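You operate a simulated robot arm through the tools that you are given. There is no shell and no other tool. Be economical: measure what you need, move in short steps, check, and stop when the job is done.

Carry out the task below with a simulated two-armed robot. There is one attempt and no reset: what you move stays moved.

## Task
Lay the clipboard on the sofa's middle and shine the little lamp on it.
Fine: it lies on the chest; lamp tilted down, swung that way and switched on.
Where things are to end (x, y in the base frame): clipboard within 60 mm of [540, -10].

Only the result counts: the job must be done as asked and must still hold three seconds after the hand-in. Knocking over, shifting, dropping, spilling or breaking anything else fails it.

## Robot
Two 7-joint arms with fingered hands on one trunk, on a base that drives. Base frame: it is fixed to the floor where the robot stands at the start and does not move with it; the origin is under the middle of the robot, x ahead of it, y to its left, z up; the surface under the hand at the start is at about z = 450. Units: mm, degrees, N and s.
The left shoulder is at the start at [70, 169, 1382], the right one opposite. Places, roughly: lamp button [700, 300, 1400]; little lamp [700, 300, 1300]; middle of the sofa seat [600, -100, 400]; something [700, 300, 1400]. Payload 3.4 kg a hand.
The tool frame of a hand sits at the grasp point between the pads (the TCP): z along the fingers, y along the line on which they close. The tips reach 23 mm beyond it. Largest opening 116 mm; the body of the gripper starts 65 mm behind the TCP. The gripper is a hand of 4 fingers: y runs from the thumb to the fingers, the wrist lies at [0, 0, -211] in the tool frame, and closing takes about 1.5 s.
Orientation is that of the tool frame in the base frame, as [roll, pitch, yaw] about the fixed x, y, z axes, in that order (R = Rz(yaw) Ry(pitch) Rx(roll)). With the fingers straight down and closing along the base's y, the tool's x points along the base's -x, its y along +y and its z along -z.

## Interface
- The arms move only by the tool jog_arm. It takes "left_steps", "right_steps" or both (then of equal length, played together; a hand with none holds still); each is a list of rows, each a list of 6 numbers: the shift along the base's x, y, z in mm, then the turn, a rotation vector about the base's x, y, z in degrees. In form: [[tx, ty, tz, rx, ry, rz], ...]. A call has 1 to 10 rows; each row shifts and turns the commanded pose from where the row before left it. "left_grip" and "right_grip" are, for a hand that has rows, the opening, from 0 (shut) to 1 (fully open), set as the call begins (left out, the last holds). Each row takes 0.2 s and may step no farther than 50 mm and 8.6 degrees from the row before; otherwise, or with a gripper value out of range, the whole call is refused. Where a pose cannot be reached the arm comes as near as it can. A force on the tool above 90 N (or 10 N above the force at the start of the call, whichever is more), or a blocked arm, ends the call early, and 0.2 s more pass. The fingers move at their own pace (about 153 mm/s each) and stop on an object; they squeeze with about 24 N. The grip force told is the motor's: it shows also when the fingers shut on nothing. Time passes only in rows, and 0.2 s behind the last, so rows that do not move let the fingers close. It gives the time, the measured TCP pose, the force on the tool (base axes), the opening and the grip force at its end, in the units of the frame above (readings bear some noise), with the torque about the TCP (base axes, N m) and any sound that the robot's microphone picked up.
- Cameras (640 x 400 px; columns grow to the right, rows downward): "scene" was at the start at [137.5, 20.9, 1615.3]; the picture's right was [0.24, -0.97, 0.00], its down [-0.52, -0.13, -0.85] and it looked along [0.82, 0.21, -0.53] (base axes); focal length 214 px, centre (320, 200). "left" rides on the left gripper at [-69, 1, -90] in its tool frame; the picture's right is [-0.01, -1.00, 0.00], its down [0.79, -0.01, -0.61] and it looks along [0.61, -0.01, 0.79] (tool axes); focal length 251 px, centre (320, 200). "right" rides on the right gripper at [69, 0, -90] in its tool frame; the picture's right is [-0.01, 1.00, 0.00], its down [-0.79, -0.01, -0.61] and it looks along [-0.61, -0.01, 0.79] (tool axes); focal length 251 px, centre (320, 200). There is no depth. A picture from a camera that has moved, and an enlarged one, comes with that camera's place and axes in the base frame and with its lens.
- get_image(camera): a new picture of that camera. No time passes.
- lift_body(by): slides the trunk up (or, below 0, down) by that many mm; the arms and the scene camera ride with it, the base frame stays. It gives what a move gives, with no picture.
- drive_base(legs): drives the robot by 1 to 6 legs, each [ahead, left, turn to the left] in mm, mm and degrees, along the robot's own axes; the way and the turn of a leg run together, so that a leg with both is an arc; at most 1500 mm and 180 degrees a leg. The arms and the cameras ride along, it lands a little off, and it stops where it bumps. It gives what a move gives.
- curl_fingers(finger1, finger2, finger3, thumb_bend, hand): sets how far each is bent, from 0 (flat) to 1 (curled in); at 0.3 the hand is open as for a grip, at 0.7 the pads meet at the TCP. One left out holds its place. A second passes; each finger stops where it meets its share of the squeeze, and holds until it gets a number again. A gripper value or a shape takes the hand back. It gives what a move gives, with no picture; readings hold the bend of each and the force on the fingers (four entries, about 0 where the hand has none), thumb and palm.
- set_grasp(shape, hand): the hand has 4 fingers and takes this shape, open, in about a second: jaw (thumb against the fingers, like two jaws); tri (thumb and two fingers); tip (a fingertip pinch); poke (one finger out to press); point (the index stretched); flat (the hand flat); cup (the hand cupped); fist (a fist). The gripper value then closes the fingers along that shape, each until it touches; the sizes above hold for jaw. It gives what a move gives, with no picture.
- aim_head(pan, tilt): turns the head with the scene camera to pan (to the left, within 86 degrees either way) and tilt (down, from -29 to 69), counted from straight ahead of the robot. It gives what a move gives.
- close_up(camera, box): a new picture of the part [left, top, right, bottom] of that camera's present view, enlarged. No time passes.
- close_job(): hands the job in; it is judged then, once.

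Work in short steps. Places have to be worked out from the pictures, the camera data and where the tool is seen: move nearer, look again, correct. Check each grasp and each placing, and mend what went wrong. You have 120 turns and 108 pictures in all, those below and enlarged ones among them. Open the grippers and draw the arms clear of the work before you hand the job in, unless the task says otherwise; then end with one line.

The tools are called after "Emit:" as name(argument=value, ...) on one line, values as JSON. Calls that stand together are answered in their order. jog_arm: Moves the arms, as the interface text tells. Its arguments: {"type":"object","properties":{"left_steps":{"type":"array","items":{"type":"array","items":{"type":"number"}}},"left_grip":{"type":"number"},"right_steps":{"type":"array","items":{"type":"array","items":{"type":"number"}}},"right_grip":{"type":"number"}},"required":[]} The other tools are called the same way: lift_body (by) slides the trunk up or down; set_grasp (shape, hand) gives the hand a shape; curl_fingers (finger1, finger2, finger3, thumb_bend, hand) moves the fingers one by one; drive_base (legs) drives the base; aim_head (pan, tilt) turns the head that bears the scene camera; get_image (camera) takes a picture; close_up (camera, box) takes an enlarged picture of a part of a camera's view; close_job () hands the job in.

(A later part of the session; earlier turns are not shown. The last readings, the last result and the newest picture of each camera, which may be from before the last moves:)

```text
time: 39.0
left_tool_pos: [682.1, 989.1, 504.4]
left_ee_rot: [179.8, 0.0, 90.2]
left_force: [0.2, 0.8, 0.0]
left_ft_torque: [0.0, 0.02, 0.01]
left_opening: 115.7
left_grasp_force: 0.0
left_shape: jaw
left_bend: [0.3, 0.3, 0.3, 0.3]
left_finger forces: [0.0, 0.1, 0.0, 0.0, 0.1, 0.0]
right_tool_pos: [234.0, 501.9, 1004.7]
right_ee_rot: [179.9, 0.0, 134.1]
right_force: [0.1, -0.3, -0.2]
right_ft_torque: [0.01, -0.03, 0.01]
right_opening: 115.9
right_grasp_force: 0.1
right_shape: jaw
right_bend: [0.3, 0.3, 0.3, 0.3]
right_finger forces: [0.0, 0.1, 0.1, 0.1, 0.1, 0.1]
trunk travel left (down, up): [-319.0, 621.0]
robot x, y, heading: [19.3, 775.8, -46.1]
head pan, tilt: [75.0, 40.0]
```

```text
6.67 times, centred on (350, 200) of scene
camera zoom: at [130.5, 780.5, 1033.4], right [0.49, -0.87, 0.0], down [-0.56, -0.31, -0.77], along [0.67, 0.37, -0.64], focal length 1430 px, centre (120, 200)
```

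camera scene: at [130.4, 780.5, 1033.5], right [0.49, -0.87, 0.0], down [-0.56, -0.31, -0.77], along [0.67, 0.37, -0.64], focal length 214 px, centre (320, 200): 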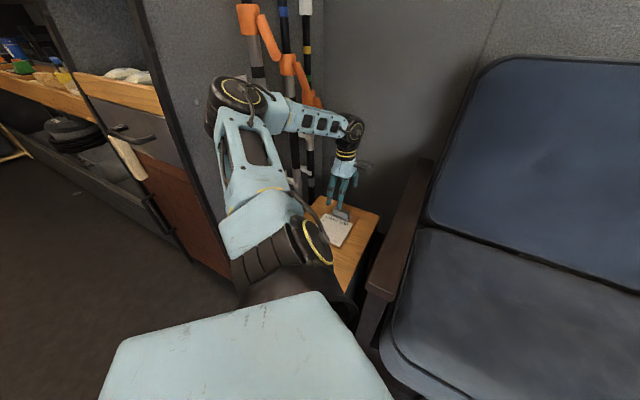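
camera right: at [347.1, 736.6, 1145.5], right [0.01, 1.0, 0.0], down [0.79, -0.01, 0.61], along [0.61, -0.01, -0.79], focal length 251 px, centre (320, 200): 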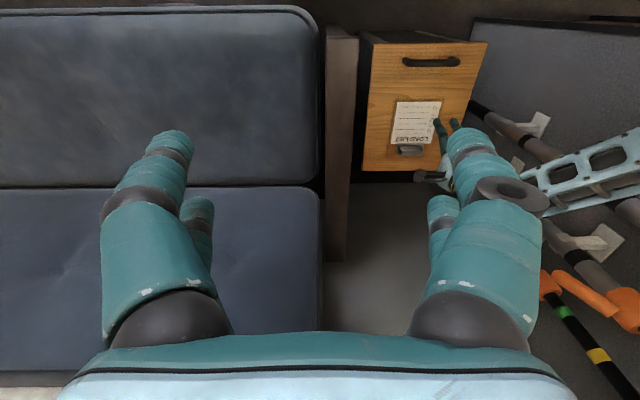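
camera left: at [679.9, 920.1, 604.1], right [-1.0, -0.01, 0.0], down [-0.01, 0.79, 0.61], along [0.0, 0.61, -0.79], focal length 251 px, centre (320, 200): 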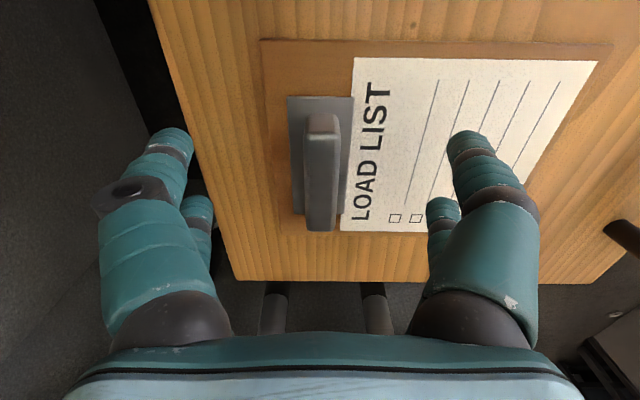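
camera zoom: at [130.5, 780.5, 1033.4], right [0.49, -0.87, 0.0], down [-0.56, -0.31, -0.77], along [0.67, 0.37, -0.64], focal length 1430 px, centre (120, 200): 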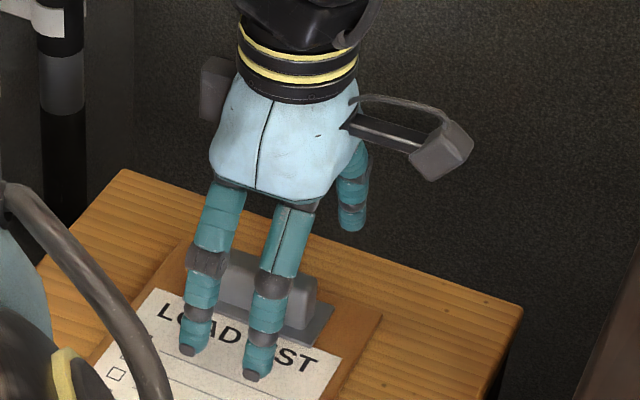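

No contact yet. Further small steps down.

Emit:
jog_arm(left_steps=[[0, 0, -4, 0, 0, 0], [0, 0, -4, 0, 0, 0]])

Emit:
get_image(camera="left")

```text
time: 39.6
left_tool_pos: [680.1, 988.9, 495.9]
left_ee_rot: [179.7, -0.1, 90.2]
left_force: [-0.7, 0.2, -0.3]
left_ft_torque: [-0.03, -0.01, -0.01]
left_opening: 115.8
left_grasp_force: 0.0
left_shape: jaw
left_bend: [0.3, 0.3, 0.3, 0.3]
left_finger forces: [0.0, 0.1, 0.0, 0.1, 0.1, 0.0]
right_tool_pos: [234.0, 502.1, 1005.0]
right_ee_rot: [-179.9, 0.0, 134.2]
right_force: [-0.4, 0.6, 0.1]
right_ft_torque: [-0.05, -0.02, -0.02]
right_opening: 115.8
right_grasp_force: 0.1
right_shape: jaw
right_bend: [0.3, 0.3, 0.3, 0.3]
right_finger forces: [0.1, 0.0, 0.0, 0.0, 0.0, 0.0]
trunk travel left (down, up): [-319.0, 621.0]
robot x, y, heading: [21.8, 781.3, -46.1]
head pan, tilt: [75.0, 40.0]
```

```text
78 pictures are left
camera left: at [682.0, 919.9, 587.6], right [-1.0, -0.01, -0.01], down [-0.01, 0.8, 0.61], along [0.0, 0.61, -0.8], focal length 251 px, centre (320, 200)
```

left: 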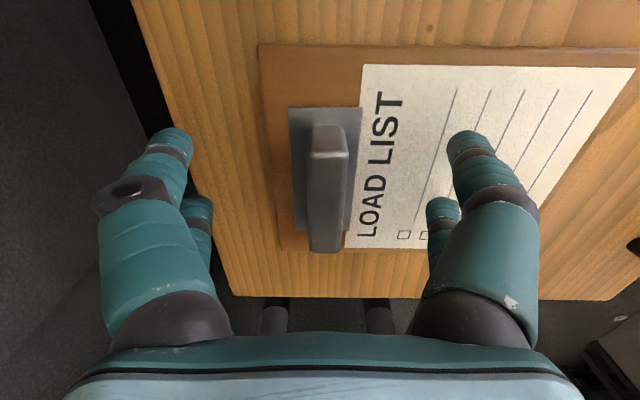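

Still free, clip centred. A bit lower, then I close on the clip.

Emit:
jog_arm(left_steps=[[0, 0, -4, 0, 0, 0], [0, 0, -3, 0, 0, 0]])

Emit:
close_up(camera="scene", box=[320, 170, 380, 230])

```text
time: 40.2
left_tool_pos: [681.8, 989.4, 491.1]
left_ee_rot: [179.9, 0.0, 90.3]
left_force: [0.3, -0.8, 0.7]
left_ft_torque: [0.02, 0.02, 0.03]
left_opening: 115.9
left_grasp_force: 0.0
left_shape: jaw
left_bend: [0.3, 0.3, 0.3, 0.3]
left_finger forces: [0.0, 0.0, 0.0, 0.0, 0.1, 0.0]
right_tool_pos: [233.9, 502.5, 1004.9]
right_ee_rot: [-179.9, -0.1, 134.1]
right_force: [0.4, 0.2, 0.0]
right_ft_torque: [-0.01, 0.01, 0.04]
right_opening: 115.9
right_grasp_force: 0.0
right_shape: jaw
right_bend: [0.3, 0.3, 0.3, 0.3]
right_finger forces: [0.0, 0.1, 0.0, 0.0, 0.1, 0.0]
trunk travel left (down, up): [-319.0, 621.0]
robot x, y, heading: [17.5, 773.0, -46.1]
head pan, tilt: [75.0, 40.0]
```

```text
6.67 times, centred on (350, 200) of scene
camera zoom: at [130.5, 780.5, 1033.4], right [0.49, -0.87, 0.0], down [-0.56, -0.31, -0.77], along [0.67, 0.37, -0.64], focal length 1430 px, centre (120, 200)
```

zoom: 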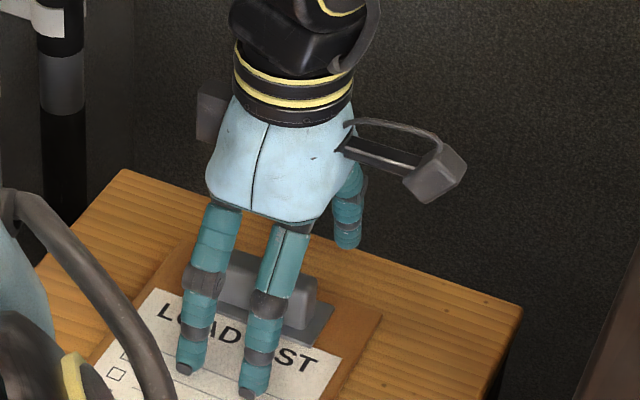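

Tips (z≈468) are still free of contact. I keep descending slowly.

Emit:
jog_arm(left_steps=[[0, 0, -4, 0, 0, 0], [0, 0, -4, 0, 0, 0]])

Emit:
close_up(camera="left", box=[160, 60, 480, 300])

```text
time: 40.8
left_tool_pos: [682.3, 990.8, 483.7]
left_ee_rot: [179.6, -0.1, 90.3]
left_force: [3.2, 0.1, 12.8]
left_ft_torque: [-0.02, 0.79, 0.0]
left_opening: 115.9
left_grasp_force: 0.0
left_shape: jaw
left_bend: [0.3, 0.3, 0.29, 0.29]
left_finger forces: [0.1, 0.0, 5.9, 0.0, 6.6, 0.0]
right_tool_pos: [232.0, 500.3, 1005.5]
right_ee_rot: [179.9, 0.0, 134.1]
right_force: [-1.5, -0.8, -0.4]
right_ft_torque: [0.03, 0.05, 0.0]
right_opening: 116.0
right_grasp_force: 0.1
right_shape: jaw
right_bend: [0.3, 0.3, 0.3, 0.3]
right_finger forces: [0.0, 0.0, 0.1, 0.1, 0.1, 0.1]
trunk travel left (down, up): [-319.0, 621.0]
robot x, y, heading: [21.8, 776.8, -46.0]
head pan, tilt: [75.0, 40.0]
```

```text
1.67 times, centred on (320, 180) of left
camera zoom: at [682.1, 920.8, 576.2], right [-1.0, -0.01, -0.01], down [-0.02, 0.79, 0.61], along [0.0, 0.61, -0.79], focal length 419 px, centre (320, 233)
```

zoom: 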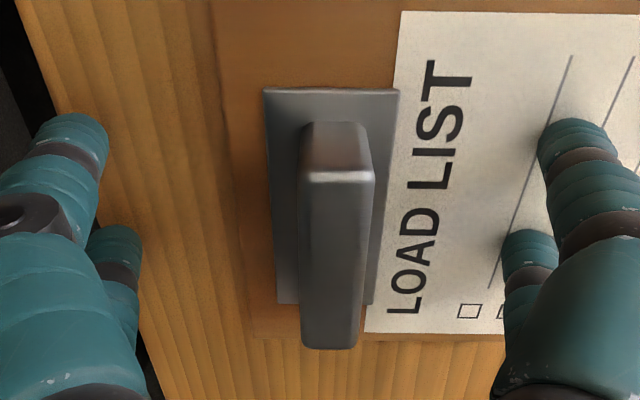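

Contact at TCP z 484, so the board's top is about z 460. I lift 6 mm and close on the clip.

Emit:
jog_arm(left_steps=[[0, -2, 6, 0, 0, 0]])

Emit:
jog_arm(left_steps=[[0, 0, 0, 0, 0, 0], [0, 0, 0, 0, 0, 0], [0, 0, 0, 0, 0, 0], [0, 0, 0, 0, 0, 0], [0, 0, 0, 0, 0, 0], [0, 0, 0, 0, 0, 0], [0, 0, 0, 0, 0, 0], [0, 0, 0, 0, 0, 0]], left_grip=0)

Emit:
get_image(camera="left")

```text
time: 41.2
left_tool_pos: [683.0, 987.7, 487.8]
left_ee_rot: [179.8, 0.0, 90.1]
left_force: [0.0, 0.6, 0.0]
left_ft_torque: [0.01, -0.01, -0.01]
left_opening: 115.9
left_grasp_force: 0.1
left_shape: jaw
left_bend: [0.3, 0.3, 0.3, 0.3]
left_finger forces: [0.1, 0.1, 0.0, 0.0, 0.0, 0.0]
right_tool_pos: [234.0, 502.4, 1004.4]
right_ee_rot: [-180.0, 0.0, 134.1]
right_force: [0.3, 0.3, -0.2]
right_ft_torque: [-0.01, 0.0, 0.0]
right_opening: 116.1
right_grasp_force: 0.1
right_shape: jaw
right_bend: [0.3, 0.3, 0.3, 0.3]
right_finger forces: [0.0, 0.0, 0.0, 0.0, 0.0, 0.0]
trunk travel left (down, up): [-319.0, 621.0]
robot x, y, heading: [18.7, 774.0, -46.1]
head pan, tilt: [75.0, 40.0]
```

```text
time: 43.0
left_tool_pos: [681.4, 988.2, 488.4]
left_ee_rot: [179.7, 0.0, 90.2]
left_force: [-0.6, 1.0, -0.9]
left_ft_torque: [-0.01, 0.04, 0.0]
left_opening: 15.5
left_grasp_force: 23.8
left_shape: jaw
left_bend: [0.74, 0.74, 0.73, 0.76]
left_finger forces: [20.7, 20.8, 21.0, 0.0, 20.7, 0.0]
right_tool_pos: [234.5, 503.0, 1005.0]
right_ee_rot: [-180.0, 0.0, 134.1]
right_force: [0.0, 0.3, -0.1]
right_ft_torque: [-0.02, 0.03, 0.0]
right_opening: 116.1
right_grasp_force: 0.0
right_shape: jaw
right_bend: [0.3, 0.3, 0.3, 0.3]
right_finger forces: [0.0, 0.0, 0.0, 0.0, 0.0, 0.0]
trunk travel left (down, up): [-319.0, 621.0]
robot x, y, heading: [18.8, 775.0, -45.7]
head pan, tilt: [75.0, 40.0]
```

```text
75 pictures are left
camera left: at [682.7, 918.5, 579.6], right [-1.0, -0.01, 0.0], down [-0.01, 0.8, 0.61], along [0.0, 0.61, -0.8], focal length 251 px, centre (320, 200)
```

left: 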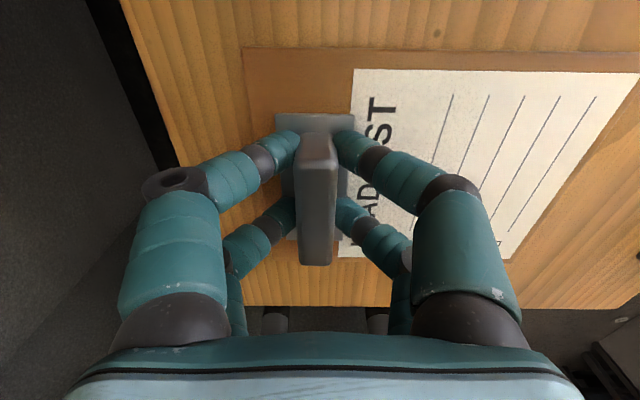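

A firm grip on the clip (15.5 mm). I lift gently 60 mm and look.

Emit:
jog_arm(left_steps=[[0, 0, 15, 0, 0, 0], [0, 0, 15, 0, 0, 0], [0, 0, 15, 0, 0, 0], [0, 0, 15, 0, 0, 0]])

Emit:
get_image(camera="left")

Emit:
get_image(camera="scene")

```text
time: 44.0
left_tool_pos: [681.7, 988.0, 546.7]
left_ee_rot: [179.8, 0.1, 90.2]
left_force: [-0.8, -0.9, -1.6]
left_ft_torque: [-0.02, -0.02, -0.04]
left_opening: 15.5
left_grasp_force: 23.5
left_shape: jaw
left_bend: [0.74, 0.74, 0.73, 0.76]
left_finger forces: [20.7, 20.9, 21.0, 0.0, 20.7, 0.1]
right_tool_pos: [234.2, 501.4, 1003.9]
right_ee_rot: [-180.0, -0.1, 134.0]
right_force: [0.4, 1.4, 0.1]
right_ft_torque: [-0.01, 0.0, -0.02]
right_opening: 115.8
right_grasp_force: 0.0
right_shape: jaw
right_bend: [0.3, 0.3, 0.3, 0.3]
right_finger forces: [0.0, 0.0, 0.1, 0.0, 0.0, 0.0]
trunk travel left (down, up): [-319.0, 621.0]
robot x, y, heading: [21.4, 776.7, -46.0]
head pan, tilt: [75.0, 40.0]
```

```text
74 pictures are left
camera left: at [681.5, 918.9, 638.4], right [-1.0, -0.01, 0.0], down [-0.01, 0.79, 0.61], along [0.0, 0.61, -0.79], focal length 251 px, centre (320, 200)
```

left: 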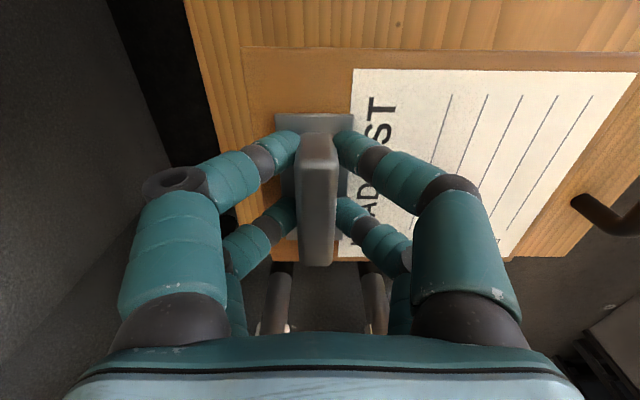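

```text
73 pictures are left
camera scene: at [130.4, 780.5, 1033.4], right [0.49, -0.87, 0.0], down [-0.56, -0.31, -0.77], along [0.67, 0.37, -0.64], focal length 214 px, centre (320, 200)
```

scene: 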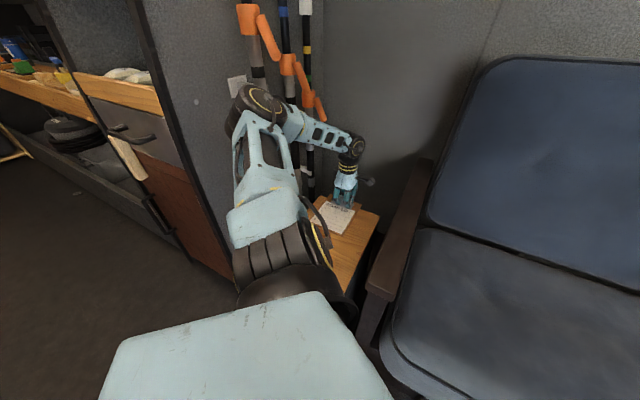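

The clipboard is held rigidly. I can keep this arm posture and simply drive the base by about [-88, -1003] to bring it to the sofa's middle; first I raise it over the sofa's arm and look along the path.

Emit:
lift_body(by=220)

Emit:
aim_head(pan=-45, tilt=45)

Emit:
get_image(camera="scene")

Emit:
aim_head(pan=45, tilt=35)

Emit:
get_image(camera="scene")

```text
time: 46.3
left_tool_pos: [680.9, 988.0, 766.7]
left_ee_rot: [179.9, 0.1, 90.3]
left_force: [-0.4, 1.3, -0.9]
left_ft_torque: [0.0, -0.04, 0.01]
left_opening: 15.7
left_grasp_force: 23.9
left_shape: jaw
left_bend: [0.74, 0.74, 0.73, 0.76]
left_finger forces: [20.8, 20.8, 21.0, 0.1, 20.7, 0.0]
right_tool_pos: [234.4, 501.6, 1223.9]
right_ee_rot: [179.9, 0.0, 134.1]
right_force: [0.9, 0.5, 1.6]
right_ft_torque: [0.0, 0.01, 0.04]
right_opening: 115.5
right_grasp_force: 0.0
right_shape: jaw
right_bend: [0.3, 0.3, 0.3, 0.3]
right_finger forces: [0.0, 0.1, 0.0, 0.1, 0.1, 0.0]
trunk travel left (down, up): [-539.0, 401.0]
robot x, y, heading: [19.5, 776.3, -46.3]
head pan, tilt: [75.0, 40.0]
```

```text
time: 48.3
left_tool_pos: [681.1, 988.5, 766.9]
left_ee_rot: [179.7, 0.0, 90.2]
left_force: [0.0, 0.0, -0.4]
left_ft_torque: [-0.01, -0.09, -0.01]
left_opening: 15.5
left_grasp_force: 23.4
left_shape: jaw
left_bend: [0.74, 0.74, 0.73, 0.76]
left_finger forces: [20.8, 20.9, 21.0, 0.0, 20.7, 0.1]
right_tool_pos: [234.5, 502.7, 1223.9]
right_ee_rot: [180.0, 0.0, 134.1]
right_force: [0.5, 0.0, -0.5]
right_ft_torque: [0.0, 0.03, -0.01]
right_opening: 115.9
right_grasp_force: 0.0
right_shape: jaw
right_bend: [0.3, 0.3, 0.3, 0.3]
right_finger forces: [0.1, 0.0, 0.1, 0.0, 0.1, 0.0]
trunk travel left (down, up): [-539.0, 401.0]
robot x, y, heading: [22.4, 775.1, -45.9]
head pan, tilt: [-45.0, 45.0]
```

```text
72 pictures are left
camera scene: at [55.2, 657.9, 1246.2], right [-1.0, 0.01, 0.0], down [0.01, 0.71, -0.71], along [-0.01, -0.71, -0.71], focal length 214 px, centre (320, 200)
```

scene: 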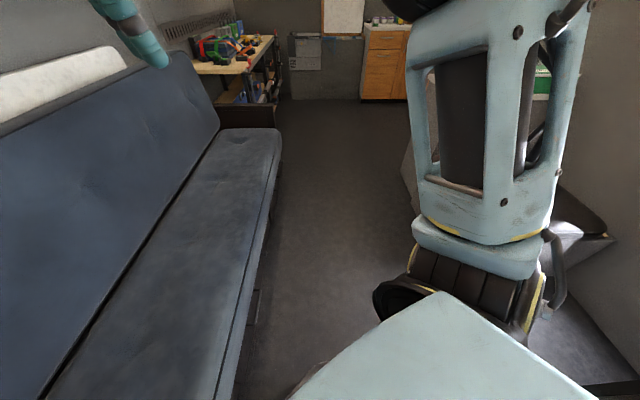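

```text
time: 50.0
left_tool_pos: [682.2, 988.1, 766.5]
left_ee_rot: [179.8, 0.0, 90.3]
left_force: [0.4, 0.6, -1.4]
left_ft_torque: [0.01, -0.09, -0.01]
left_opening: 15.5
left_grasp_force: 23.9
left_shape: jaw
left_bend: [0.74, 0.74, 0.73, 0.76]
left_finger forces: [20.8, 20.9, 21.0, 0.1, 20.7, 0.0]
right_tool_pos: [233.2, 502.1, 1224.9]
right_ee_rot: [180.0, 0.0, 134.2]
right_force: [0.1, -0.5, 0.2]
right_ft_torque: [-0.01, 0.03, -0.02]
right_opening: 115.9
right_grasp_force: 0.1
right_shape: jaw
right_bend: [0.3, 0.3, 0.3, 0.3]
right_finger forces: [0.1, 0.0, 0.0, 0.1, 0.0, 0.0]
trunk travel left (down, up): [-539.0, 401.0]
robot x, y, heading: [16.9, 778.1, -46.0]
head pan, tilt: [45.0, 35.0]
```

```text
71 pictures are left
camera scene: at [144.5, 737.8, 1261.0], right [-0.02, -1.0, 0.0], down [-0.57, 0.01, -0.82], along [0.82, -0.01, -0.57], focal length 214 px, centre (320, 200)
```

scene: 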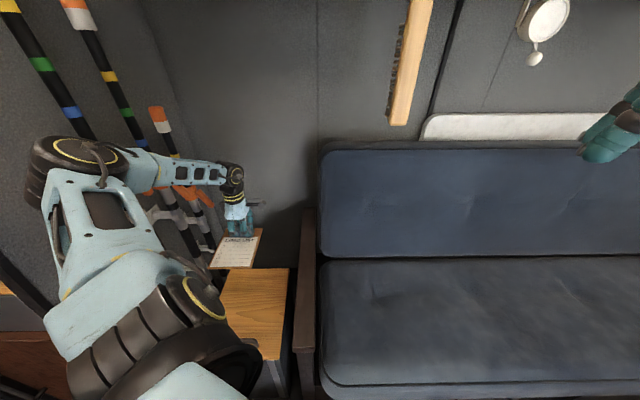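

The aisle is free. Rather than backing the base, I draw the hand back 88 mm in x, then drive purely along -y.

Emit:
jog_arm(left_steps=[[-22, 0, 0, 0, 0, 0], [-22, 0, 0, 0, 0, 0], [-22, 0, 0, 0, 0, 0], [-22, 0, 0, 0, 0, 0]])

Emit:
drive_base(legs=[[360, -349, 0], [360, -349, 0]])

Emit:
get_image(camera="scene")

```text
time: 51.0
left_tool_pos: [590.7, 988.9, 767.6]
left_ee_rot: [179.7, 0.1, 90.3]
left_force: [0.3, 0.1, -1.0]
left_ft_torque: [-0.02, -0.07, -0.02]
left_opening: 15.7
left_grasp_force: 23.7
left_shape: jaw
left_bend: [0.74, 0.74, 0.73, 0.76]
left_finger forces: [20.9, 20.9, 21.1, 0.0, 20.6, 0.0]
right_tool_pos: [231.8, 501.3, 1225.3]
right_ee_rot: [180.0, 0.0, 134.1]
right_force: [0.6, 0.1, -1.3]
right_ft_torque: [-0.01, 0.03, 0.0]
right_opening: 115.7
right_grasp_force: 0.1
right_shape: jaw
right_bend: [0.3, 0.3, 0.3, 0.3]
right_finger forces: [0.0, 0.0, 0.1, 0.0, 0.0, 0.0]
trunk travel left (down, up): [-539.0, 401.0]
robot x, y, heading: [22.0, 776.5, -45.8]
head pan, tilt: [45.0, 35.0]
```

```text
time: 56.5
left_tool_pos: [591.4, -25.9, 766.1]
left_ee_rot: [179.9, -0.1, 90.7]
left_force: [-0.7, 0.4, -1.7]
left_ft_torque: [-0.03, -0.06, -0.01]
left_opening: 15.8
left_grasp_force: 23.8
left_shape: jaw
left_bend: [0.74, 0.74, 0.73, 0.76]
left_finger forces: [20.8, 20.9, 21.1, 0.1, 20.7, 0.0]
right_tool_pos: [237.7, -516.9, 1224.0]
right_ee_rot: [179.9, 0.0, 134.6]
right_force: [0.6, -0.2, 0.3]
right_ft_torque: [0.0, 0.0, 0.01]
right_opening: 115.9
right_grasp_force: 0.1
right_shape: jaw
right_bend: [0.3, 0.3, 0.3, 0.3]
right_finger forces: [0.0, 0.0, 0.0, 0.0, 0.1, 0.1]
trunk travel left (down, up): [-539.0, 401.0]
robot x, y, heading: [20.7, -243.1, -45.5]
head pan, tilt: [45.0, 35.0]
```

```text
70 pictures are left
camera scene: at [146.6, -281.5, 1261.0], right [-0.01, -1.0, 0.0], down [-0.57, 0.0, -0.82], along [0.82, -0.01, -0.57], focal length 214 px, centre (320, 200)
```

scene: 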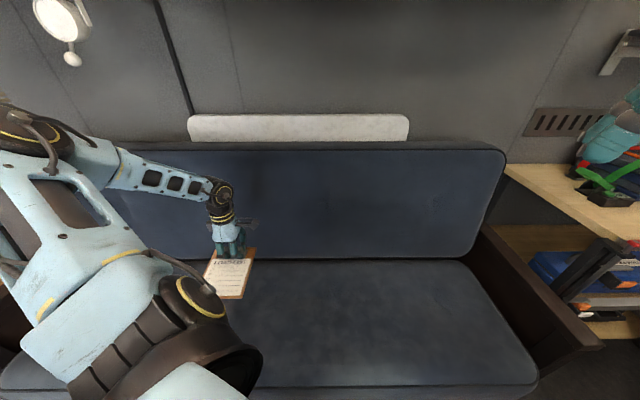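

Hand at [591, -26]; board centre then ≈ [538, -22], good. I lower the trunk by 240 and look.

Emit:
lift_body(by=-240)

Emit:
get_image(camera="left")

Emit:
get_image(camera="scene")

```text
time: 59.0
left_tool_pos: [590.6, -25.4, 525.9]
left_ee_rot: [179.7, 0.0, 90.7]
left_force: [-0.4, 0.1, -1.1]
left_ft_torque: [-0.03, -0.08, -0.01]
left_opening: 15.6
left_grasp_force: 23.9
left_shape: jaw
left_bend: [0.74, 0.74, 0.73, 0.76]
left_finger forces: [20.8, 20.9, 21.1, 0.1, 20.6, 0.0]
right_tool_pos: [237.1, -517.7, 986.4]
right_ee_rot: [179.9, 0.1, 134.6]
right_force: [-0.3, -0.2, 0.4]
right_ft_torque: [0.01, 0.03, 0.02]
right_opening: 115.9
right_grasp_force: 0.1
right_shape: jaw
right_bend: [0.3, 0.3, 0.3, 0.3]
right_finger forces: [0.0, 0.1, 0.0, 0.0, 0.0, 0.0]
trunk travel left (down, up): [-299.0, 641.0]
robot x, y, heading: [23.1, -245.0, -45.5]
head pan, tilt: [45.0, 35.0]
```

```text
69 pictures are left
camera left: at [591.5, -95.4, 618.4], right [-1.0, -0.02, 0.0], down [-0.02, 0.79, 0.61], along [-0.01, 0.61, -0.8], focal length 251 px, centre (320, 200)
```

left: 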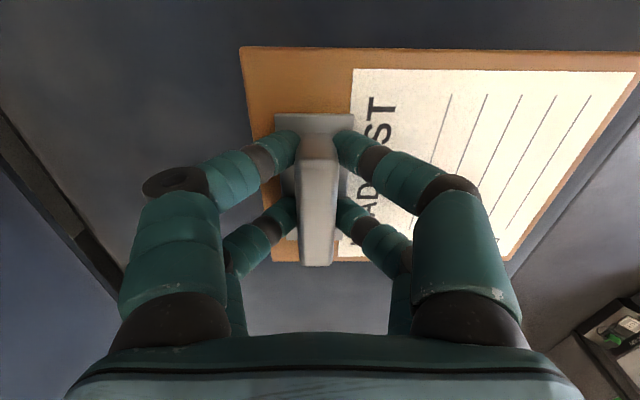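

```text
68 pictures are left
camera scene: at [146.3, -281.5, 1021.0], right [-0.01, -1.0, 0.0], down [-0.57, 0.0, -0.82], along [0.82, -0.01, -0.57], focal length 214 px, centre (320, 200)
```

scene: 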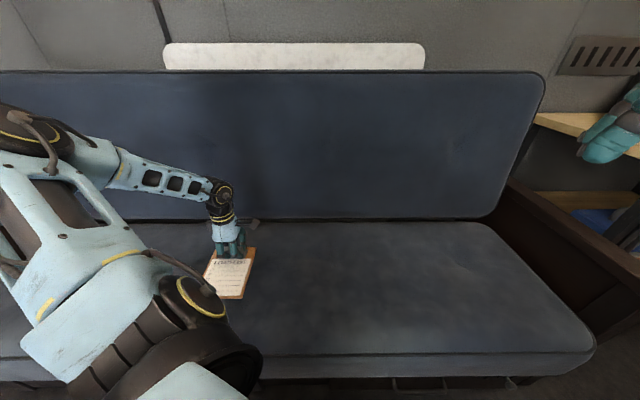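

Board is level, over the seat. I go down further by 60 mm with a small y correction, watching forces.

Emit:
jog_arm(left_steps=[[1, 6, -15, 0, 0, 0], [1, 6, -15, 0, 0, 0], [0, 0, -15, 0, 0, 0], [0, 0, -15, 0, 0, 0]])

Emit:
get_image(camera="left")

```text
time: 60.0
left_tool_pos: [590.4, -15.5, 477.2]
left_ee_rot: [178.7, -0.2, 90.7]
left_force: [-0.1, 7.2, 66.7]
left_ft_torque: [-0.19, 0.14, -0.12]
left_opening: 18.6
left_grasp_force: 24.0
left_shape: jaw
left_bend: [0.75, 0.74, 0.74, 0.8]
left_finger forces: [35.1, 33.6, 30.6, 0.1, 44.6, 0.1]
right_tool_pos: [229.6, -518.1, 988.1]
right_ee_rot: [179.5, 0.4, 134.6]
right_force: [-0.4, -0.3, -0.8]
right_ft_torque: [0.01, 0.02, 0.0]
right_opening: 115.8
right_grasp_force: 0.1
right_shape: jaw
right_bend: [0.3, 0.3, 0.3, 0.3]
right_finger forces: [0.1, 0.1, 0.0, 0.0, 0.0, 0.0]
trunk travel left (down, up): [-299.0, 641.0]
robot x, y, heading: [18.5, -240.6, -45.4]
head pan, tilt: [45.0, 35.0]
```

```text
67 pictures are left
camera left: at [590.5, -84.3, 568.7], right [-1.0, -0.02, -0.02], down [-0.03, 0.79, 0.61], along [0.0, 0.61, -0.79], focal length 251 px, centre (320, 200)
```

left: 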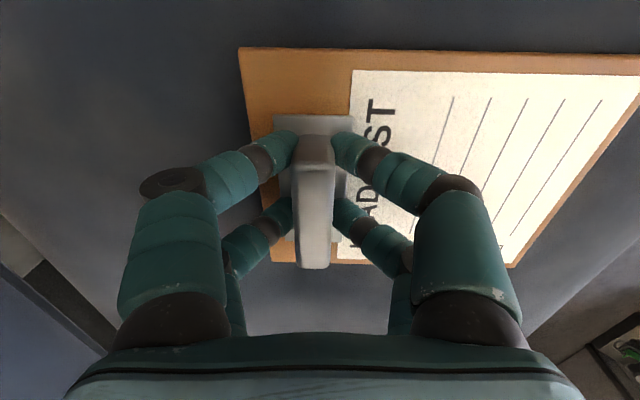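

It is on the seat (67 N, a bit too firm; seat at about z 448). I ease up.

Emit:
jog_arm(left_steps=[[0, 0, 5, 0, 0, 0], [0, 0, 4, 0, 0, 0]])

```text
time: 60.6
left_tool_pos: [591.5, -14.2, 477.5]
left_ee_rot: [179.6, -0.1, 90.8]
left_force: [6.4, 9.4, 25.5]
left_ft_torque: [0.13, -0.31, 0.04]
left_opening: 17.8
left_grasp_force: 23.7
left_shape: jaw
left_bend: [0.75, 0.75, 0.74, 0.78]
left_finger forces: [27.3, 29.5, 22.4, 0.0, 27.2, 0.0]
right_tool_pos: [235.3, -518.1, 985.1]
right_ee_rot: [179.8, 0.1, 134.6]
right_force: [0.7, 0.8, -0.2]
right_ft_torque: [0.0, 0.02, 0.02]
right_opening: 115.9
right_grasp_force: 0.1
right_shape: jaw
right_bend: [0.3, 0.3, 0.3, 0.3]
right_finger forces: [0.0, 0.1, 0.1, 0.0, 0.0, 0.0]
trunk travel left (down, up): [-299.0, 641.0]
robot x, y, heading: [23.2, -243.3, -45.2]
head pan, tilt: [45.0, 35.0]
```

Nearly relieved; a little more up, then open the hand.

Emit:
jog_arm(left_steps=[[0, 0, 4, 0, 0, 0]])

Emit:
jog_arm(left_steps=[[0, 0, 0, 0, 0, 0], [0, 0, 0, 0, 0, 0], [0, 0, 0, 0, 0, 0], [0, 0, 0, 0, 0, 0], [0, 0, 2, 0, 0, 0], [0, 0, 2, 0, 0, 0], [0, 0, 2, 0, 0, 0]], left_grip=1)

Emit:
get_image(camera="left")

```text
time: 61.0
left_tool_pos: [591.2, -14.4, 478.5]
left_ee_rot: [180.0, 0.1, 90.6]
left_force: [0.2, 0.2, 0.1]
left_ft_torque: [-0.02, -0.07, 0.01]
left_opening: 16.5
left_grasp_force: 24.2
left_shape: jaw
left_bend: [0.75, 0.75, 0.74, 0.77]
left_finger forces: [21.4, 21.5, 21.6, 0.0, 21.0, 0.0]
right_tool_pos: [236.4, -516.4, 983.8]
right_ee_rot: [-180.0, 0.1, 134.6]
right_force: [0.2, 0.3, 0.3]
right_ft_torque: [-0.02, 0.01, 0.0]
right_opening: 116.2
right_grasp_force: 0.1
right_shape: jaw
right_bend: [0.3, 0.3, 0.3, 0.3]
right_finger forces: [0.0, 0.1, 0.0, 0.0, 0.0, 0.1]
trunk travel left (down, up): [-299.0, 641.0]
robot x, y, heading: [19.6, -244.0, -45.4]
head pan, tilt: [45.0, 35.0]
```

```text
time: 62.6
left_tool_pos: [593.6, -13.0, 485.8]
left_ee_rot: [179.9, 0.1, 90.6]
left_force: [0.3, 0.5, -0.2]
left_ft_torque: [0.02, 0.0, -0.01]
left_opening: 115.9
left_grasp_force: 0.1
left_shape: jaw
left_bend: [0.3, 0.3, 0.3, 0.3]
left_finger forces: [0.0, 0.0, 0.0, 0.0, 0.0, 0.0]
right_tool_pos: [237.5, -515.5, 983.9]
right_ee_rot: [180.0, 0.0, 134.6]
right_force: [-0.5, -0.2, 0.2]
right_ft_torque: [0.02, 0.01, 0.02]
right_opening: 116.0
right_grasp_force: 0.0
right_shape: jaw
right_bend: [0.3, 0.3, 0.3, 0.3]
right_finger forces: [0.1, 0.0, 0.1, 0.0, 0.1, 0.0]
trunk travel left (down, up): [-299.0, 641.0]
robot x, y, heading: [23.9, -245.4, -45.4]
head pan, tilt: [45.0, 35.0]
```

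```text
66 pictures are left
camera left: at [593.8, -83.1, 577.3], right [-1.0, -0.02, 0.0], down [-0.02, 0.8, 0.61], along [-0.01, 0.61, -0.8], focal length 251 px, centre (320, 200)
```

left: 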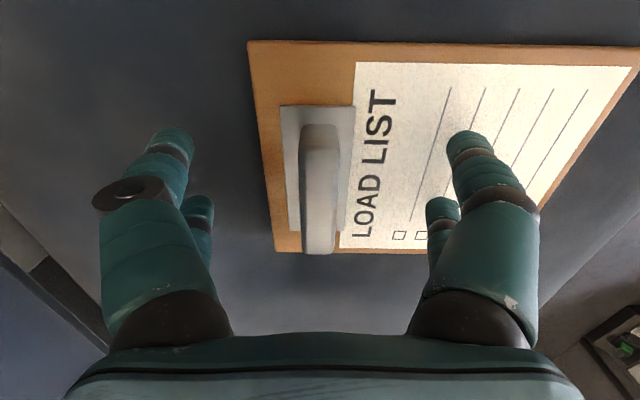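

Released. I raise the trunk by 300 (hand goes straight up) and check where the clipboard lies.

Emit:
lift_body(by=300)

Emit:
get_image(camera="left")

Emit:
get_image(camera="scene")

```text
time: 65.7
left_tool_pos: [594.0, -14.8, 784.5]
left_ee_rot: [179.9, -0.1, 90.6]
left_force: [0.3, -0.1, 1.1]
left_ft_torque: [0.01, -0.01, -0.01]
left_opening: 115.8
left_grasp_force: 0.0
left_shape: jaw
left_bend: [0.3, 0.3, 0.3, 0.3]
left_finger forces: [0.0, 0.1, 0.0, 0.1, 0.1, 0.0]
right_tool_pos: [237.1, -516.9, 1284.8]
right_ee_rot: [-180.0, -0.1, 134.7]
right_force: [0.6, 0.4, -0.1]
right_ft_torque: [0.02, 0.0, 0.03]
right_opening: 116.0
right_grasp_force: 0.2
right_shape: jaw
right_bend: [0.3, 0.3, 0.3, 0.3]
right_finger forces: [0.0, 0.0, 0.0, 0.1, 0.0, 0.0]
trunk travel left (down, up): [-599.0, 341.0]
robot x, y, heading: [23.1, -243.1, -45.4]
head pan, tilt: [45.0, 35.0]
```

```text
65 pictures are left
camera left: at [594.0, -83.0, 877.2], right [-1.0, -0.02, 0.0], down [-0.02, 0.79, 0.61], along [-0.01, 0.61, -0.8], focal length 251 px, centre (320, 200)
```

left: 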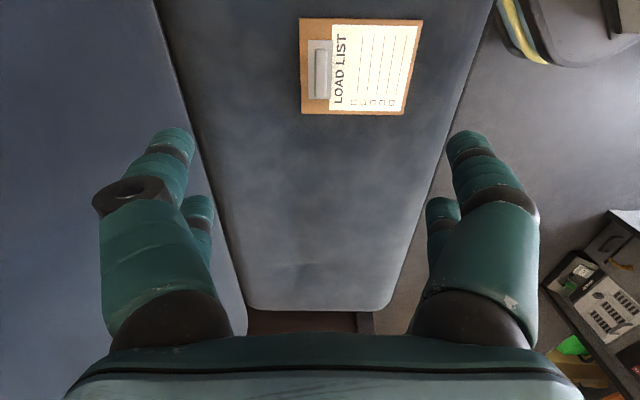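

```text
64 pictures are left
camera scene: at [146.4, -281.6, 1321.0], right [-0.01, -1.0, 0.0], down [-0.57, 0.0, -0.82], along [0.82, -0.01, -0.57], focal length 214 px, centre (320, 200)
```

scene: 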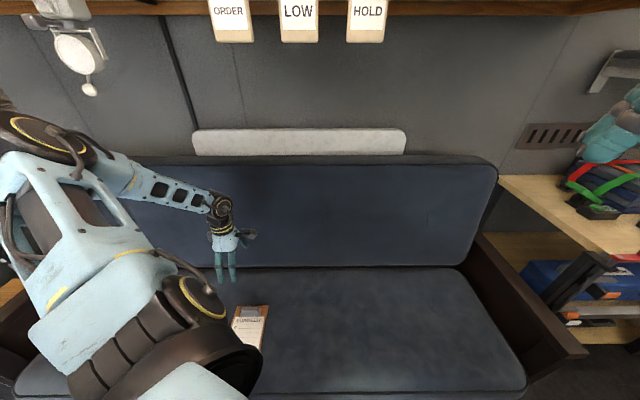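

The clipboard lies at about [533, -13] – well within tolerance. Next the lamp, at about [711, 245, 1320]: I turn the robot back to heading 0 and look at the lamp.

Emit:
drive_base(legs=[[0, 0, 45.4], [-20, 130, 0]])

Emit:
aim_head(pan=30, tilt=0)

Emit:
get_image(camera="scene")

```text
time: 69.0
left_tool_pos: [233.8, 453.8, 786.2]
left_ee_rot: [179.8, 0.0, 136.4]
left_force: [0.6, -0.5, -0.5]
left_ft_torque: [-0.01, -0.02, 0.0]
left_opening: 115.7
left_grasp_force: 0.0
left_shape: jaw
left_bend: [0.3, 0.3, 0.3, 0.3]
left_finger forces: [0.1, 0.1, 0.0, 0.1, 0.1, 0.1]
right_tool_pos: [345.7, -153.0, 1285.6]
right_ee_rot: [179.9, 0.0, -179.7]
right_force: [0.0, -0.7, -0.5]
right_ft_torque: [0.01, -0.02, -0.03]
right_opening: 115.8
right_grasp_force: 0.0
right_shape: jaw
right_bend: [0.3, 0.3, 0.3, 0.3]
right_finger forces: [0.1, 0.0, 0.1, 0.0, 0.0, 0.0]
trunk travel left (down, up): [-599.0, 341.0]
robot x, y, heading: [3.1, -113.0, 0.7]
head pan, tilt: [45.0, 35.0]
```

```text
time: 70.0
left_tool_pos: [234.3, 454.7, 785.9]
left_ee_rot: [179.8, 0.0, 136.3]
left_force: [0.8, 0.5, 0.6]
left_ft_torque: [0.02, -0.03, -0.01]
left_opening: 116.0
left_grasp_force: 0.1
left_shape: jaw
left_bend: [0.3, 0.3, 0.3, 0.3]
left_finger forces: [0.0, 0.1, 0.0, 0.1, 0.1, 0.1]
right_tool_pos: [346.0, -150.8, 1284.4]
right_ee_rot: [-180.0, 0.1, -179.8]
right_force: [0.3, 0.2, 0.2]
right_ft_torque: [-0.05, -0.01, 0.0]
right_opening: 115.8
right_grasp_force: 0.0
right_shape: jaw
right_bend: [0.3, 0.3, 0.3, 0.3]
right_finger forces: [0.0, 0.0, 0.1, 0.0, 0.0, 0.0]
trunk travel left (down, up): [-599.0, 341.0]
robot x, y, heading: [1.6, -111.2, 0.4]
head pan, tilt: [30.0, 0.0]
```

```text
63 pictures are left
camera scene: at [129.8, -70.7, 1377.1], right [0.51, -0.86, 0.0], down [0.0, 0.0, -1.0], along [0.86, 0.51, 0.0], focal length 214 px, centre (320, 200)
```

scene: 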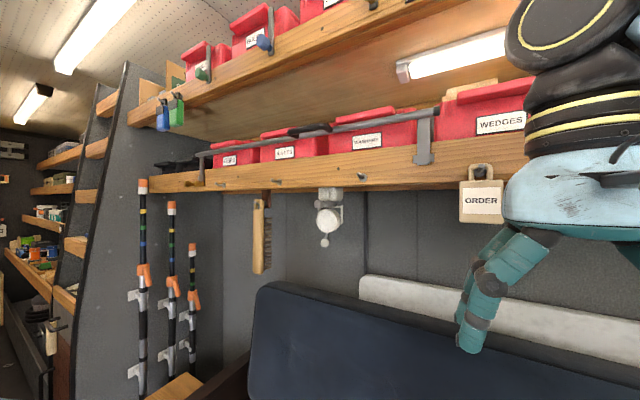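

Emit:
close_up(camera="scene", box=[290, 170, 370, 260])

```text
4.44 times, centred on (330, 215) of scene
camera zoom: at [129.8, -70.7, 1377.1], right [0.51, -0.86, 0.0], down [0.0, 0.0, -1.0], along [0.86, 0.51, 0.0], focal length 953 px, centre (276, 133)
```

zoom: 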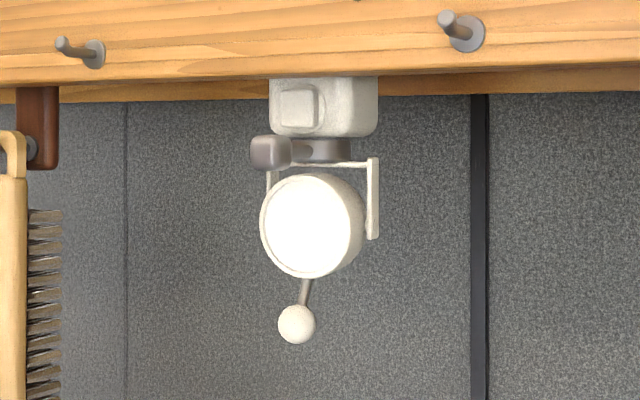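

Now it is clear: a box with a square push button at about [690, 244, 1394], a swivel lever at [665, 251, 1367] pointing at the robot, and a ball handle at about [690, 246, 1248] under the head for the tilt. I raise the trunk 100 and bring the left hand up with yaw 180.

Emit:
lift_body(by=100)

Emit:
jog_arm(left_steps=[[15, -10, 42, 0, 0, 7.3], [15, -10, 42, 0, 0, 7.3], [15, -10, 42, 0, 0, 7.3], [15, -10, 42, 0, 0, 7.3], [15, -10, 42, 0, 0, 7.3], [15, -10, 42, 0, 0, 7.3]])

```text
time: 71.4
left_tool_pos: [234.2, 455.9, 886.3]
left_ee_rot: [179.8, 0.0, 136.4]
left_force: [0.2, 0.3, -1.4]
left_ft_torque: [0.01, 0.01, 0.03]
left_opening: 116.0
left_grasp_force: 0.1
left_shape: jaw
left_bend: [0.3, 0.3, 0.3, 0.3]
left_finger forces: [0.1, 0.0, 0.0, 0.0, 0.1, 0.0]
right_tool_pos: [347.9, -149.8, 1384.5]
right_ee_rot: [180.0, 0.0, -179.7]
right_force: [0.6, -0.3, -0.5]
right_ft_torque: [0.02, -0.02, -0.03]
right_opening: 115.8
right_grasp_force: 0.0
right_shape: jaw
right_bend: [0.3, 0.3, 0.3, 0.3]
right_finger forces: [0.0, 0.1, 0.1, 0.0, 0.0, 0.0]
trunk travel left (down, up): [-699.0, 241.0]
robot x, y, heading: [3.3, -114.1, 0.6]
head pan, tilt: [30.0, 0.0]
```

```text
time: 72.8
left_tool_pos: [325.5, 395.2, 1138.4]
left_ee_rot: [179.8, 0.0, -179.6]
left_force: [0.7, -0.2, -0.2]
left_ft_torque: [0.0, 0.02, 0.02]
left_opening: 116.1
left_grasp_force: 0.1
left_shape: jaw
left_bend: [0.3, 0.3, 0.3, 0.3]
left_finger forces: [0.0, 0.0, 0.0, 0.0, 0.0, 0.0]
right_tool_pos: [347.1, -151.0, 1383.7]
right_ee_rot: [180.0, 0.0, -179.7]
right_force: [0.1, 0.7, 0.4]
right_ft_torque: [-0.01, -0.02, 0.04]
right_opening: 115.7
right_grasp_force: 0.0
right_shape: jaw
right_bend: [0.3, 0.3, 0.3, 0.3]
right_finger forces: [0.1, 0.1, 0.0, 0.0, 0.0, 0.1]
trunk travel left (down, up): [-699.0, 241.0]
robot x, y, heading: [-1.7, -115.0, 0.4]
head pan, tilt: [30.0, 0.0]
```

Now I pitch the hand forward (fingers toward +x) while moving it in front of the lamp.

Emit:
jog_arm(left_steps=[[19, -13, 11, 0, -8.5, 0], [19, -13, 11, 0, -8.5, 0], [19, -13, 11, 0, -8.5, 0], [19, -13, 11, 0, -8.5, 0], [19, -13, 11, 0, -8.5, 0], [19, -13, 11, 0, -8.5, 0], [19, -13, 11, 0, -8.5, 0], [19, -13, 11, 0, -8.5, 0], [19, -13, 11, 0, -8.5, 0], [19, -13, 11, 0, -8.5, 0]])

Emit:
set_grasp(hand="left", shape="poke")

Emit:
get_image(camera="left")

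Emit:
get_image(camera="scene")

```text
time: 75.0
left_tool_pos: [514.6, 264.1, 1248.5]
left_ee_rot: [-176.2, 85.0, -176.1]
left_force: [0.3, 0.8, 0.1]
left_ft_torque: [0.03, 0.02, -0.02]
left_opening: 115.6
left_grasp_force: 0.1
left_shape: jaw
left_bend: [0.3, 0.3, 0.3, 0.3]
left_finger forces: [0.0, 0.1, 0.0, 0.1, 0.0, 0.0]
right_tool_pos: [348.3, -150.6, 1383.9]
right_ee_rot: [-180.0, -0.1, -179.7]
right_force: [-0.1, 0.3, -0.8]
right_ft_torque: [-0.02, 0.02, 0.02]
right_opening: 115.9
right_grasp_force: 0.1
right_shape: jaw
right_bend: [0.3, 0.3, 0.3, 0.3]
right_finger forces: [0.1, 0.0, 0.0, 0.1, 0.0, 0.1]
trunk travel left (down, up): [-699.0, 241.0]
robot x, y, heading: [0.6, -115.3, 0.1]
head pan, tilt: [30.0, 0.0]
```

```text
time: 75.9
left_tool_pos: [513.7, 263.4, 1249.4]
left_ee_rot: [-177.5, 85.0, -177.2]
left_force: [-0.6, -0.3, 0.8]
left_ft_torque: [-0.04, -0.01, 0.05]
left_opening: 0.2
left_grasp_force: 0.0
left_shape: poke
left_bend: [1.0, 1.0, 1.0, 0.28]
left_finger forces: [0.0, 0.0, 0.0, 0.1, 0.0, 0.0]
right_tool_pos: [347.5, -152.0, 1385.2]
right_ee_rot: [180.0, 0.0, -179.7]
right_force: [-0.7, -0.5, -0.8]
right_ft_torque: [-0.02, -0.01, -0.05]
right_opening: 115.6
right_grasp_force: 0.0
right_shape: jaw
right_bend: [0.3, 0.3, 0.3, 0.3]
right_finger forces: [0.0, 0.0, 0.0, 0.0, 0.0, 0.0]
trunk travel left (down, up): [-699.0, 241.0]
robot x, y, heading: [-0.5, -118.3, 0.2]
head pan, tilt: [30.0, 0.0]
```

```text
61 pictures are left
camera left: at [429.7, 264.0, 1326.9], right [0.01, -1.0, 0.01], down [-0.67, -0.01, -0.74], along [0.74, 0.0, -0.67], focal length 251 px, centre (320, 200)
```

left: 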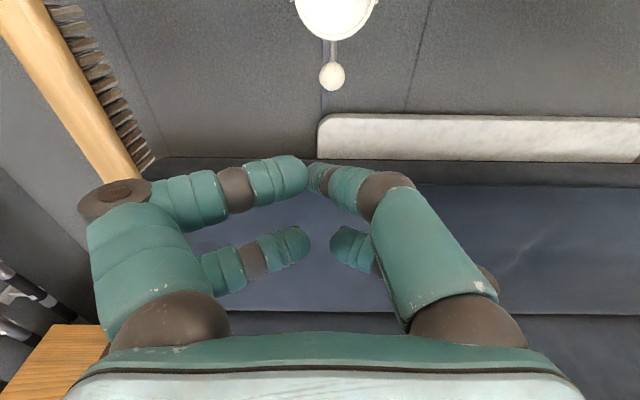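

```text
60 pictures are left
camera scene: at [129.5, -70.5, 1477.2], right [0.51, -0.86, 0.0], down [0.0, 0.0, -1.0], along [0.86, 0.51, 0.0], focal length 214 px, centre (320, 200)
```

scene: 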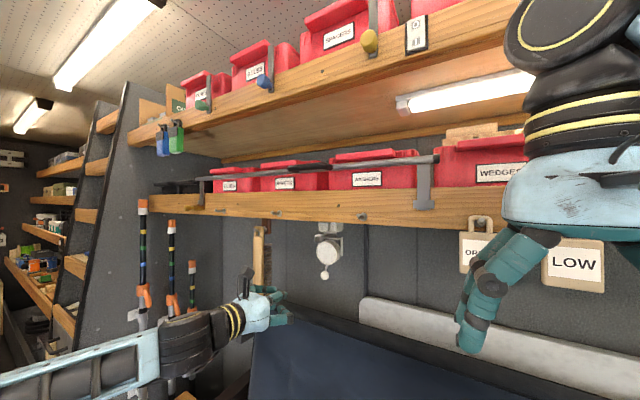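

In the poke shape no finger stretches forward clearly. I try "point" and look.

Emit:
set_grasp(hand="left", shape="point")

Emit:
get_image(camera="left")

Emit:
close_up(camera="scene", box=[210, 210, 370, 350])

```text
time: 76.8
left_tool_pos: [513.2, 264.6, 1248.7]
left_ee_rot: [-177.4, 84.9, -177.1]
left_force: [0.3, -0.7, 0.2]
left_ft_torque: [-0.01, 0.01, -0.02]
left_opening: 0.2
left_grasp_force: 0.1
left_shape: point
left_bend: [0.05, 0.82, 0.82, 0.31]
left_finger forces: [0.0, 0.0, 0.0, 0.2, 0.1, 0.0]
right_tool_pos: [346.9, -152.3, 1384.8]
right_ee_rot: [-180.0, 0.0, -179.6]
right_force: [-0.1, -0.6, 0.5]
right_ft_torque: [0.02, 0.0, 0.01]
right_opening: 115.9
right_grasp_force: 0.1
right_shape: jaw
right_bend: [0.3, 0.3, 0.3, 0.3]
right_finger forces: [0.0, 0.1, 0.0, 0.0, 0.0, 0.0]
trunk travel left (down, up): [-699.0, 241.0]
robot x, y, heading: [3.5, -118.1, 0.5]
head pan, tilt: [30.0, 0.0]
```

```text
59 pictures are left
camera left: at [430.0, 264.1, 1326.8], right [0.01, -1.0, 0.01], down [-0.67, -0.01, -0.74], along [0.74, 0.0, -0.67], focal length 251 px, centre (320, 200)
```

left: 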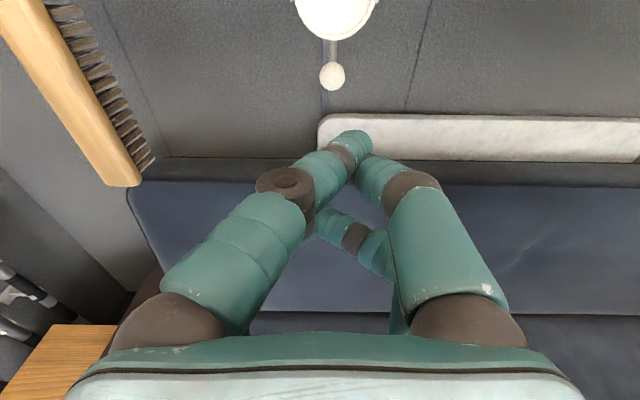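

```text
2.86 times, centred on (290, 280) of scene
camera zoom: at [129.8, -70.4, 1477.1], right [0.51, -0.86, 0.0], down [0.0, 0.0, -1.0], along [0.86, 0.51, 0.0], focal length 613 px, centre (406, -29)
```

zoom: 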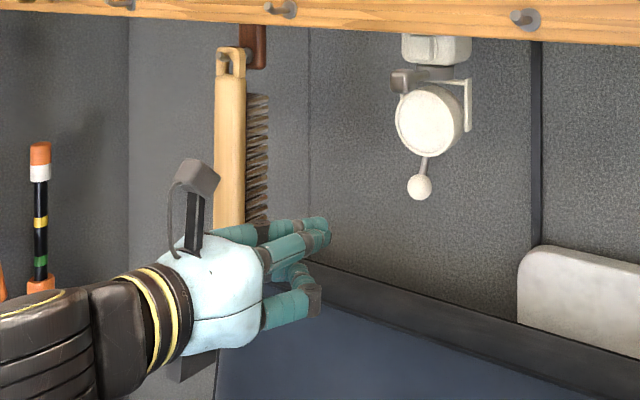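

I make a cleaner pointing hand: finger 1 straight, the others and the thumb fully curled.

Emit:
curl_fingers(hand="left", finger1=0.0, finger2=1.0, finger3=1.0, thumb_bend=1.0)

Emit:
get_image(camera="left")

Emit:
close_up(camera="scene", box=[210, 210, 370, 350])

```text
time: 77.8
left_tool_pos: [513.5, 264.8, 1248.5]
left_ee_rot: [-177.3, 85.1, -177.2]
left_force: [0.8, -0.3, -0.8]
left_ft_torque: [-0.02, 0.03, 0.01]
left_opening: 53.2
left_grasp_force: 0.1
left_shape: fingers
left_bend: [0.0, 0.75, 0.75, 1.0]
left_finger forces: [0.0, 0.0, 0.0, 0.1, 0.0, 0.0]
right_tool_pos: [347.4, -150.0, 1385.0]
right_ee_rot: [179.9, 0.0, -179.7]
right_force: [0.0, -0.2, -0.1]
right_ft_torque: [-0.02, 0.01, 0.0]
right_opening: 115.8
right_grasp_force: 0.1
right_shape: jaw
right_bend: [0.3, 0.3, 0.3, 0.3]
right_finger forces: [0.0, 0.0, 0.0, 0.0, 0.1, 0.0]
trunk travel left (down, up): [-699.0, 241.0]
robot x, y, heading: [2.3, -113.9, 0.4]
head pan, tilt: [30.0, 0.0]
```

```text
57 pictures are left
camera left: at [430.0, 264.0, 1326.8], right [0.01, -1.0, 0.01], down [-0.67, -0.01, -0.74], along [0.74, 0.0, -0.67], focal length 251 px, centre (320, 200)
```

left: 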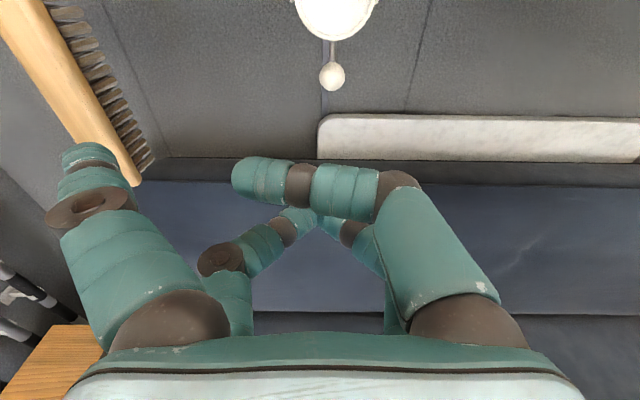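

```text
2.86 times, centred on (290, 280) of scene
camera zoom: at [129.7, -70.4, 1477.1], right [0.51, -0.86, 0.0], down [0.0, 0.0, -1.0], along [0.86, 0.51, 0.0], focal length 613 px, centre (406, -29)
```

zoom: 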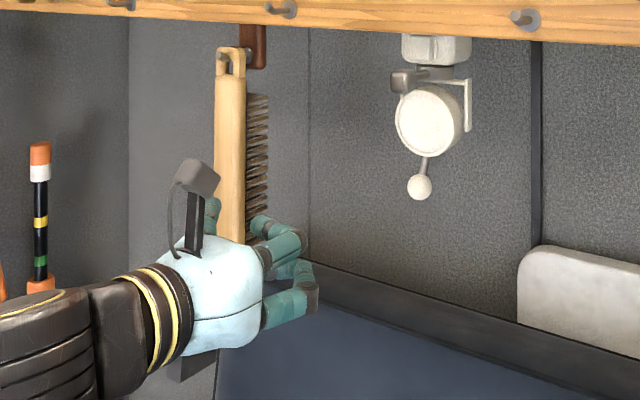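

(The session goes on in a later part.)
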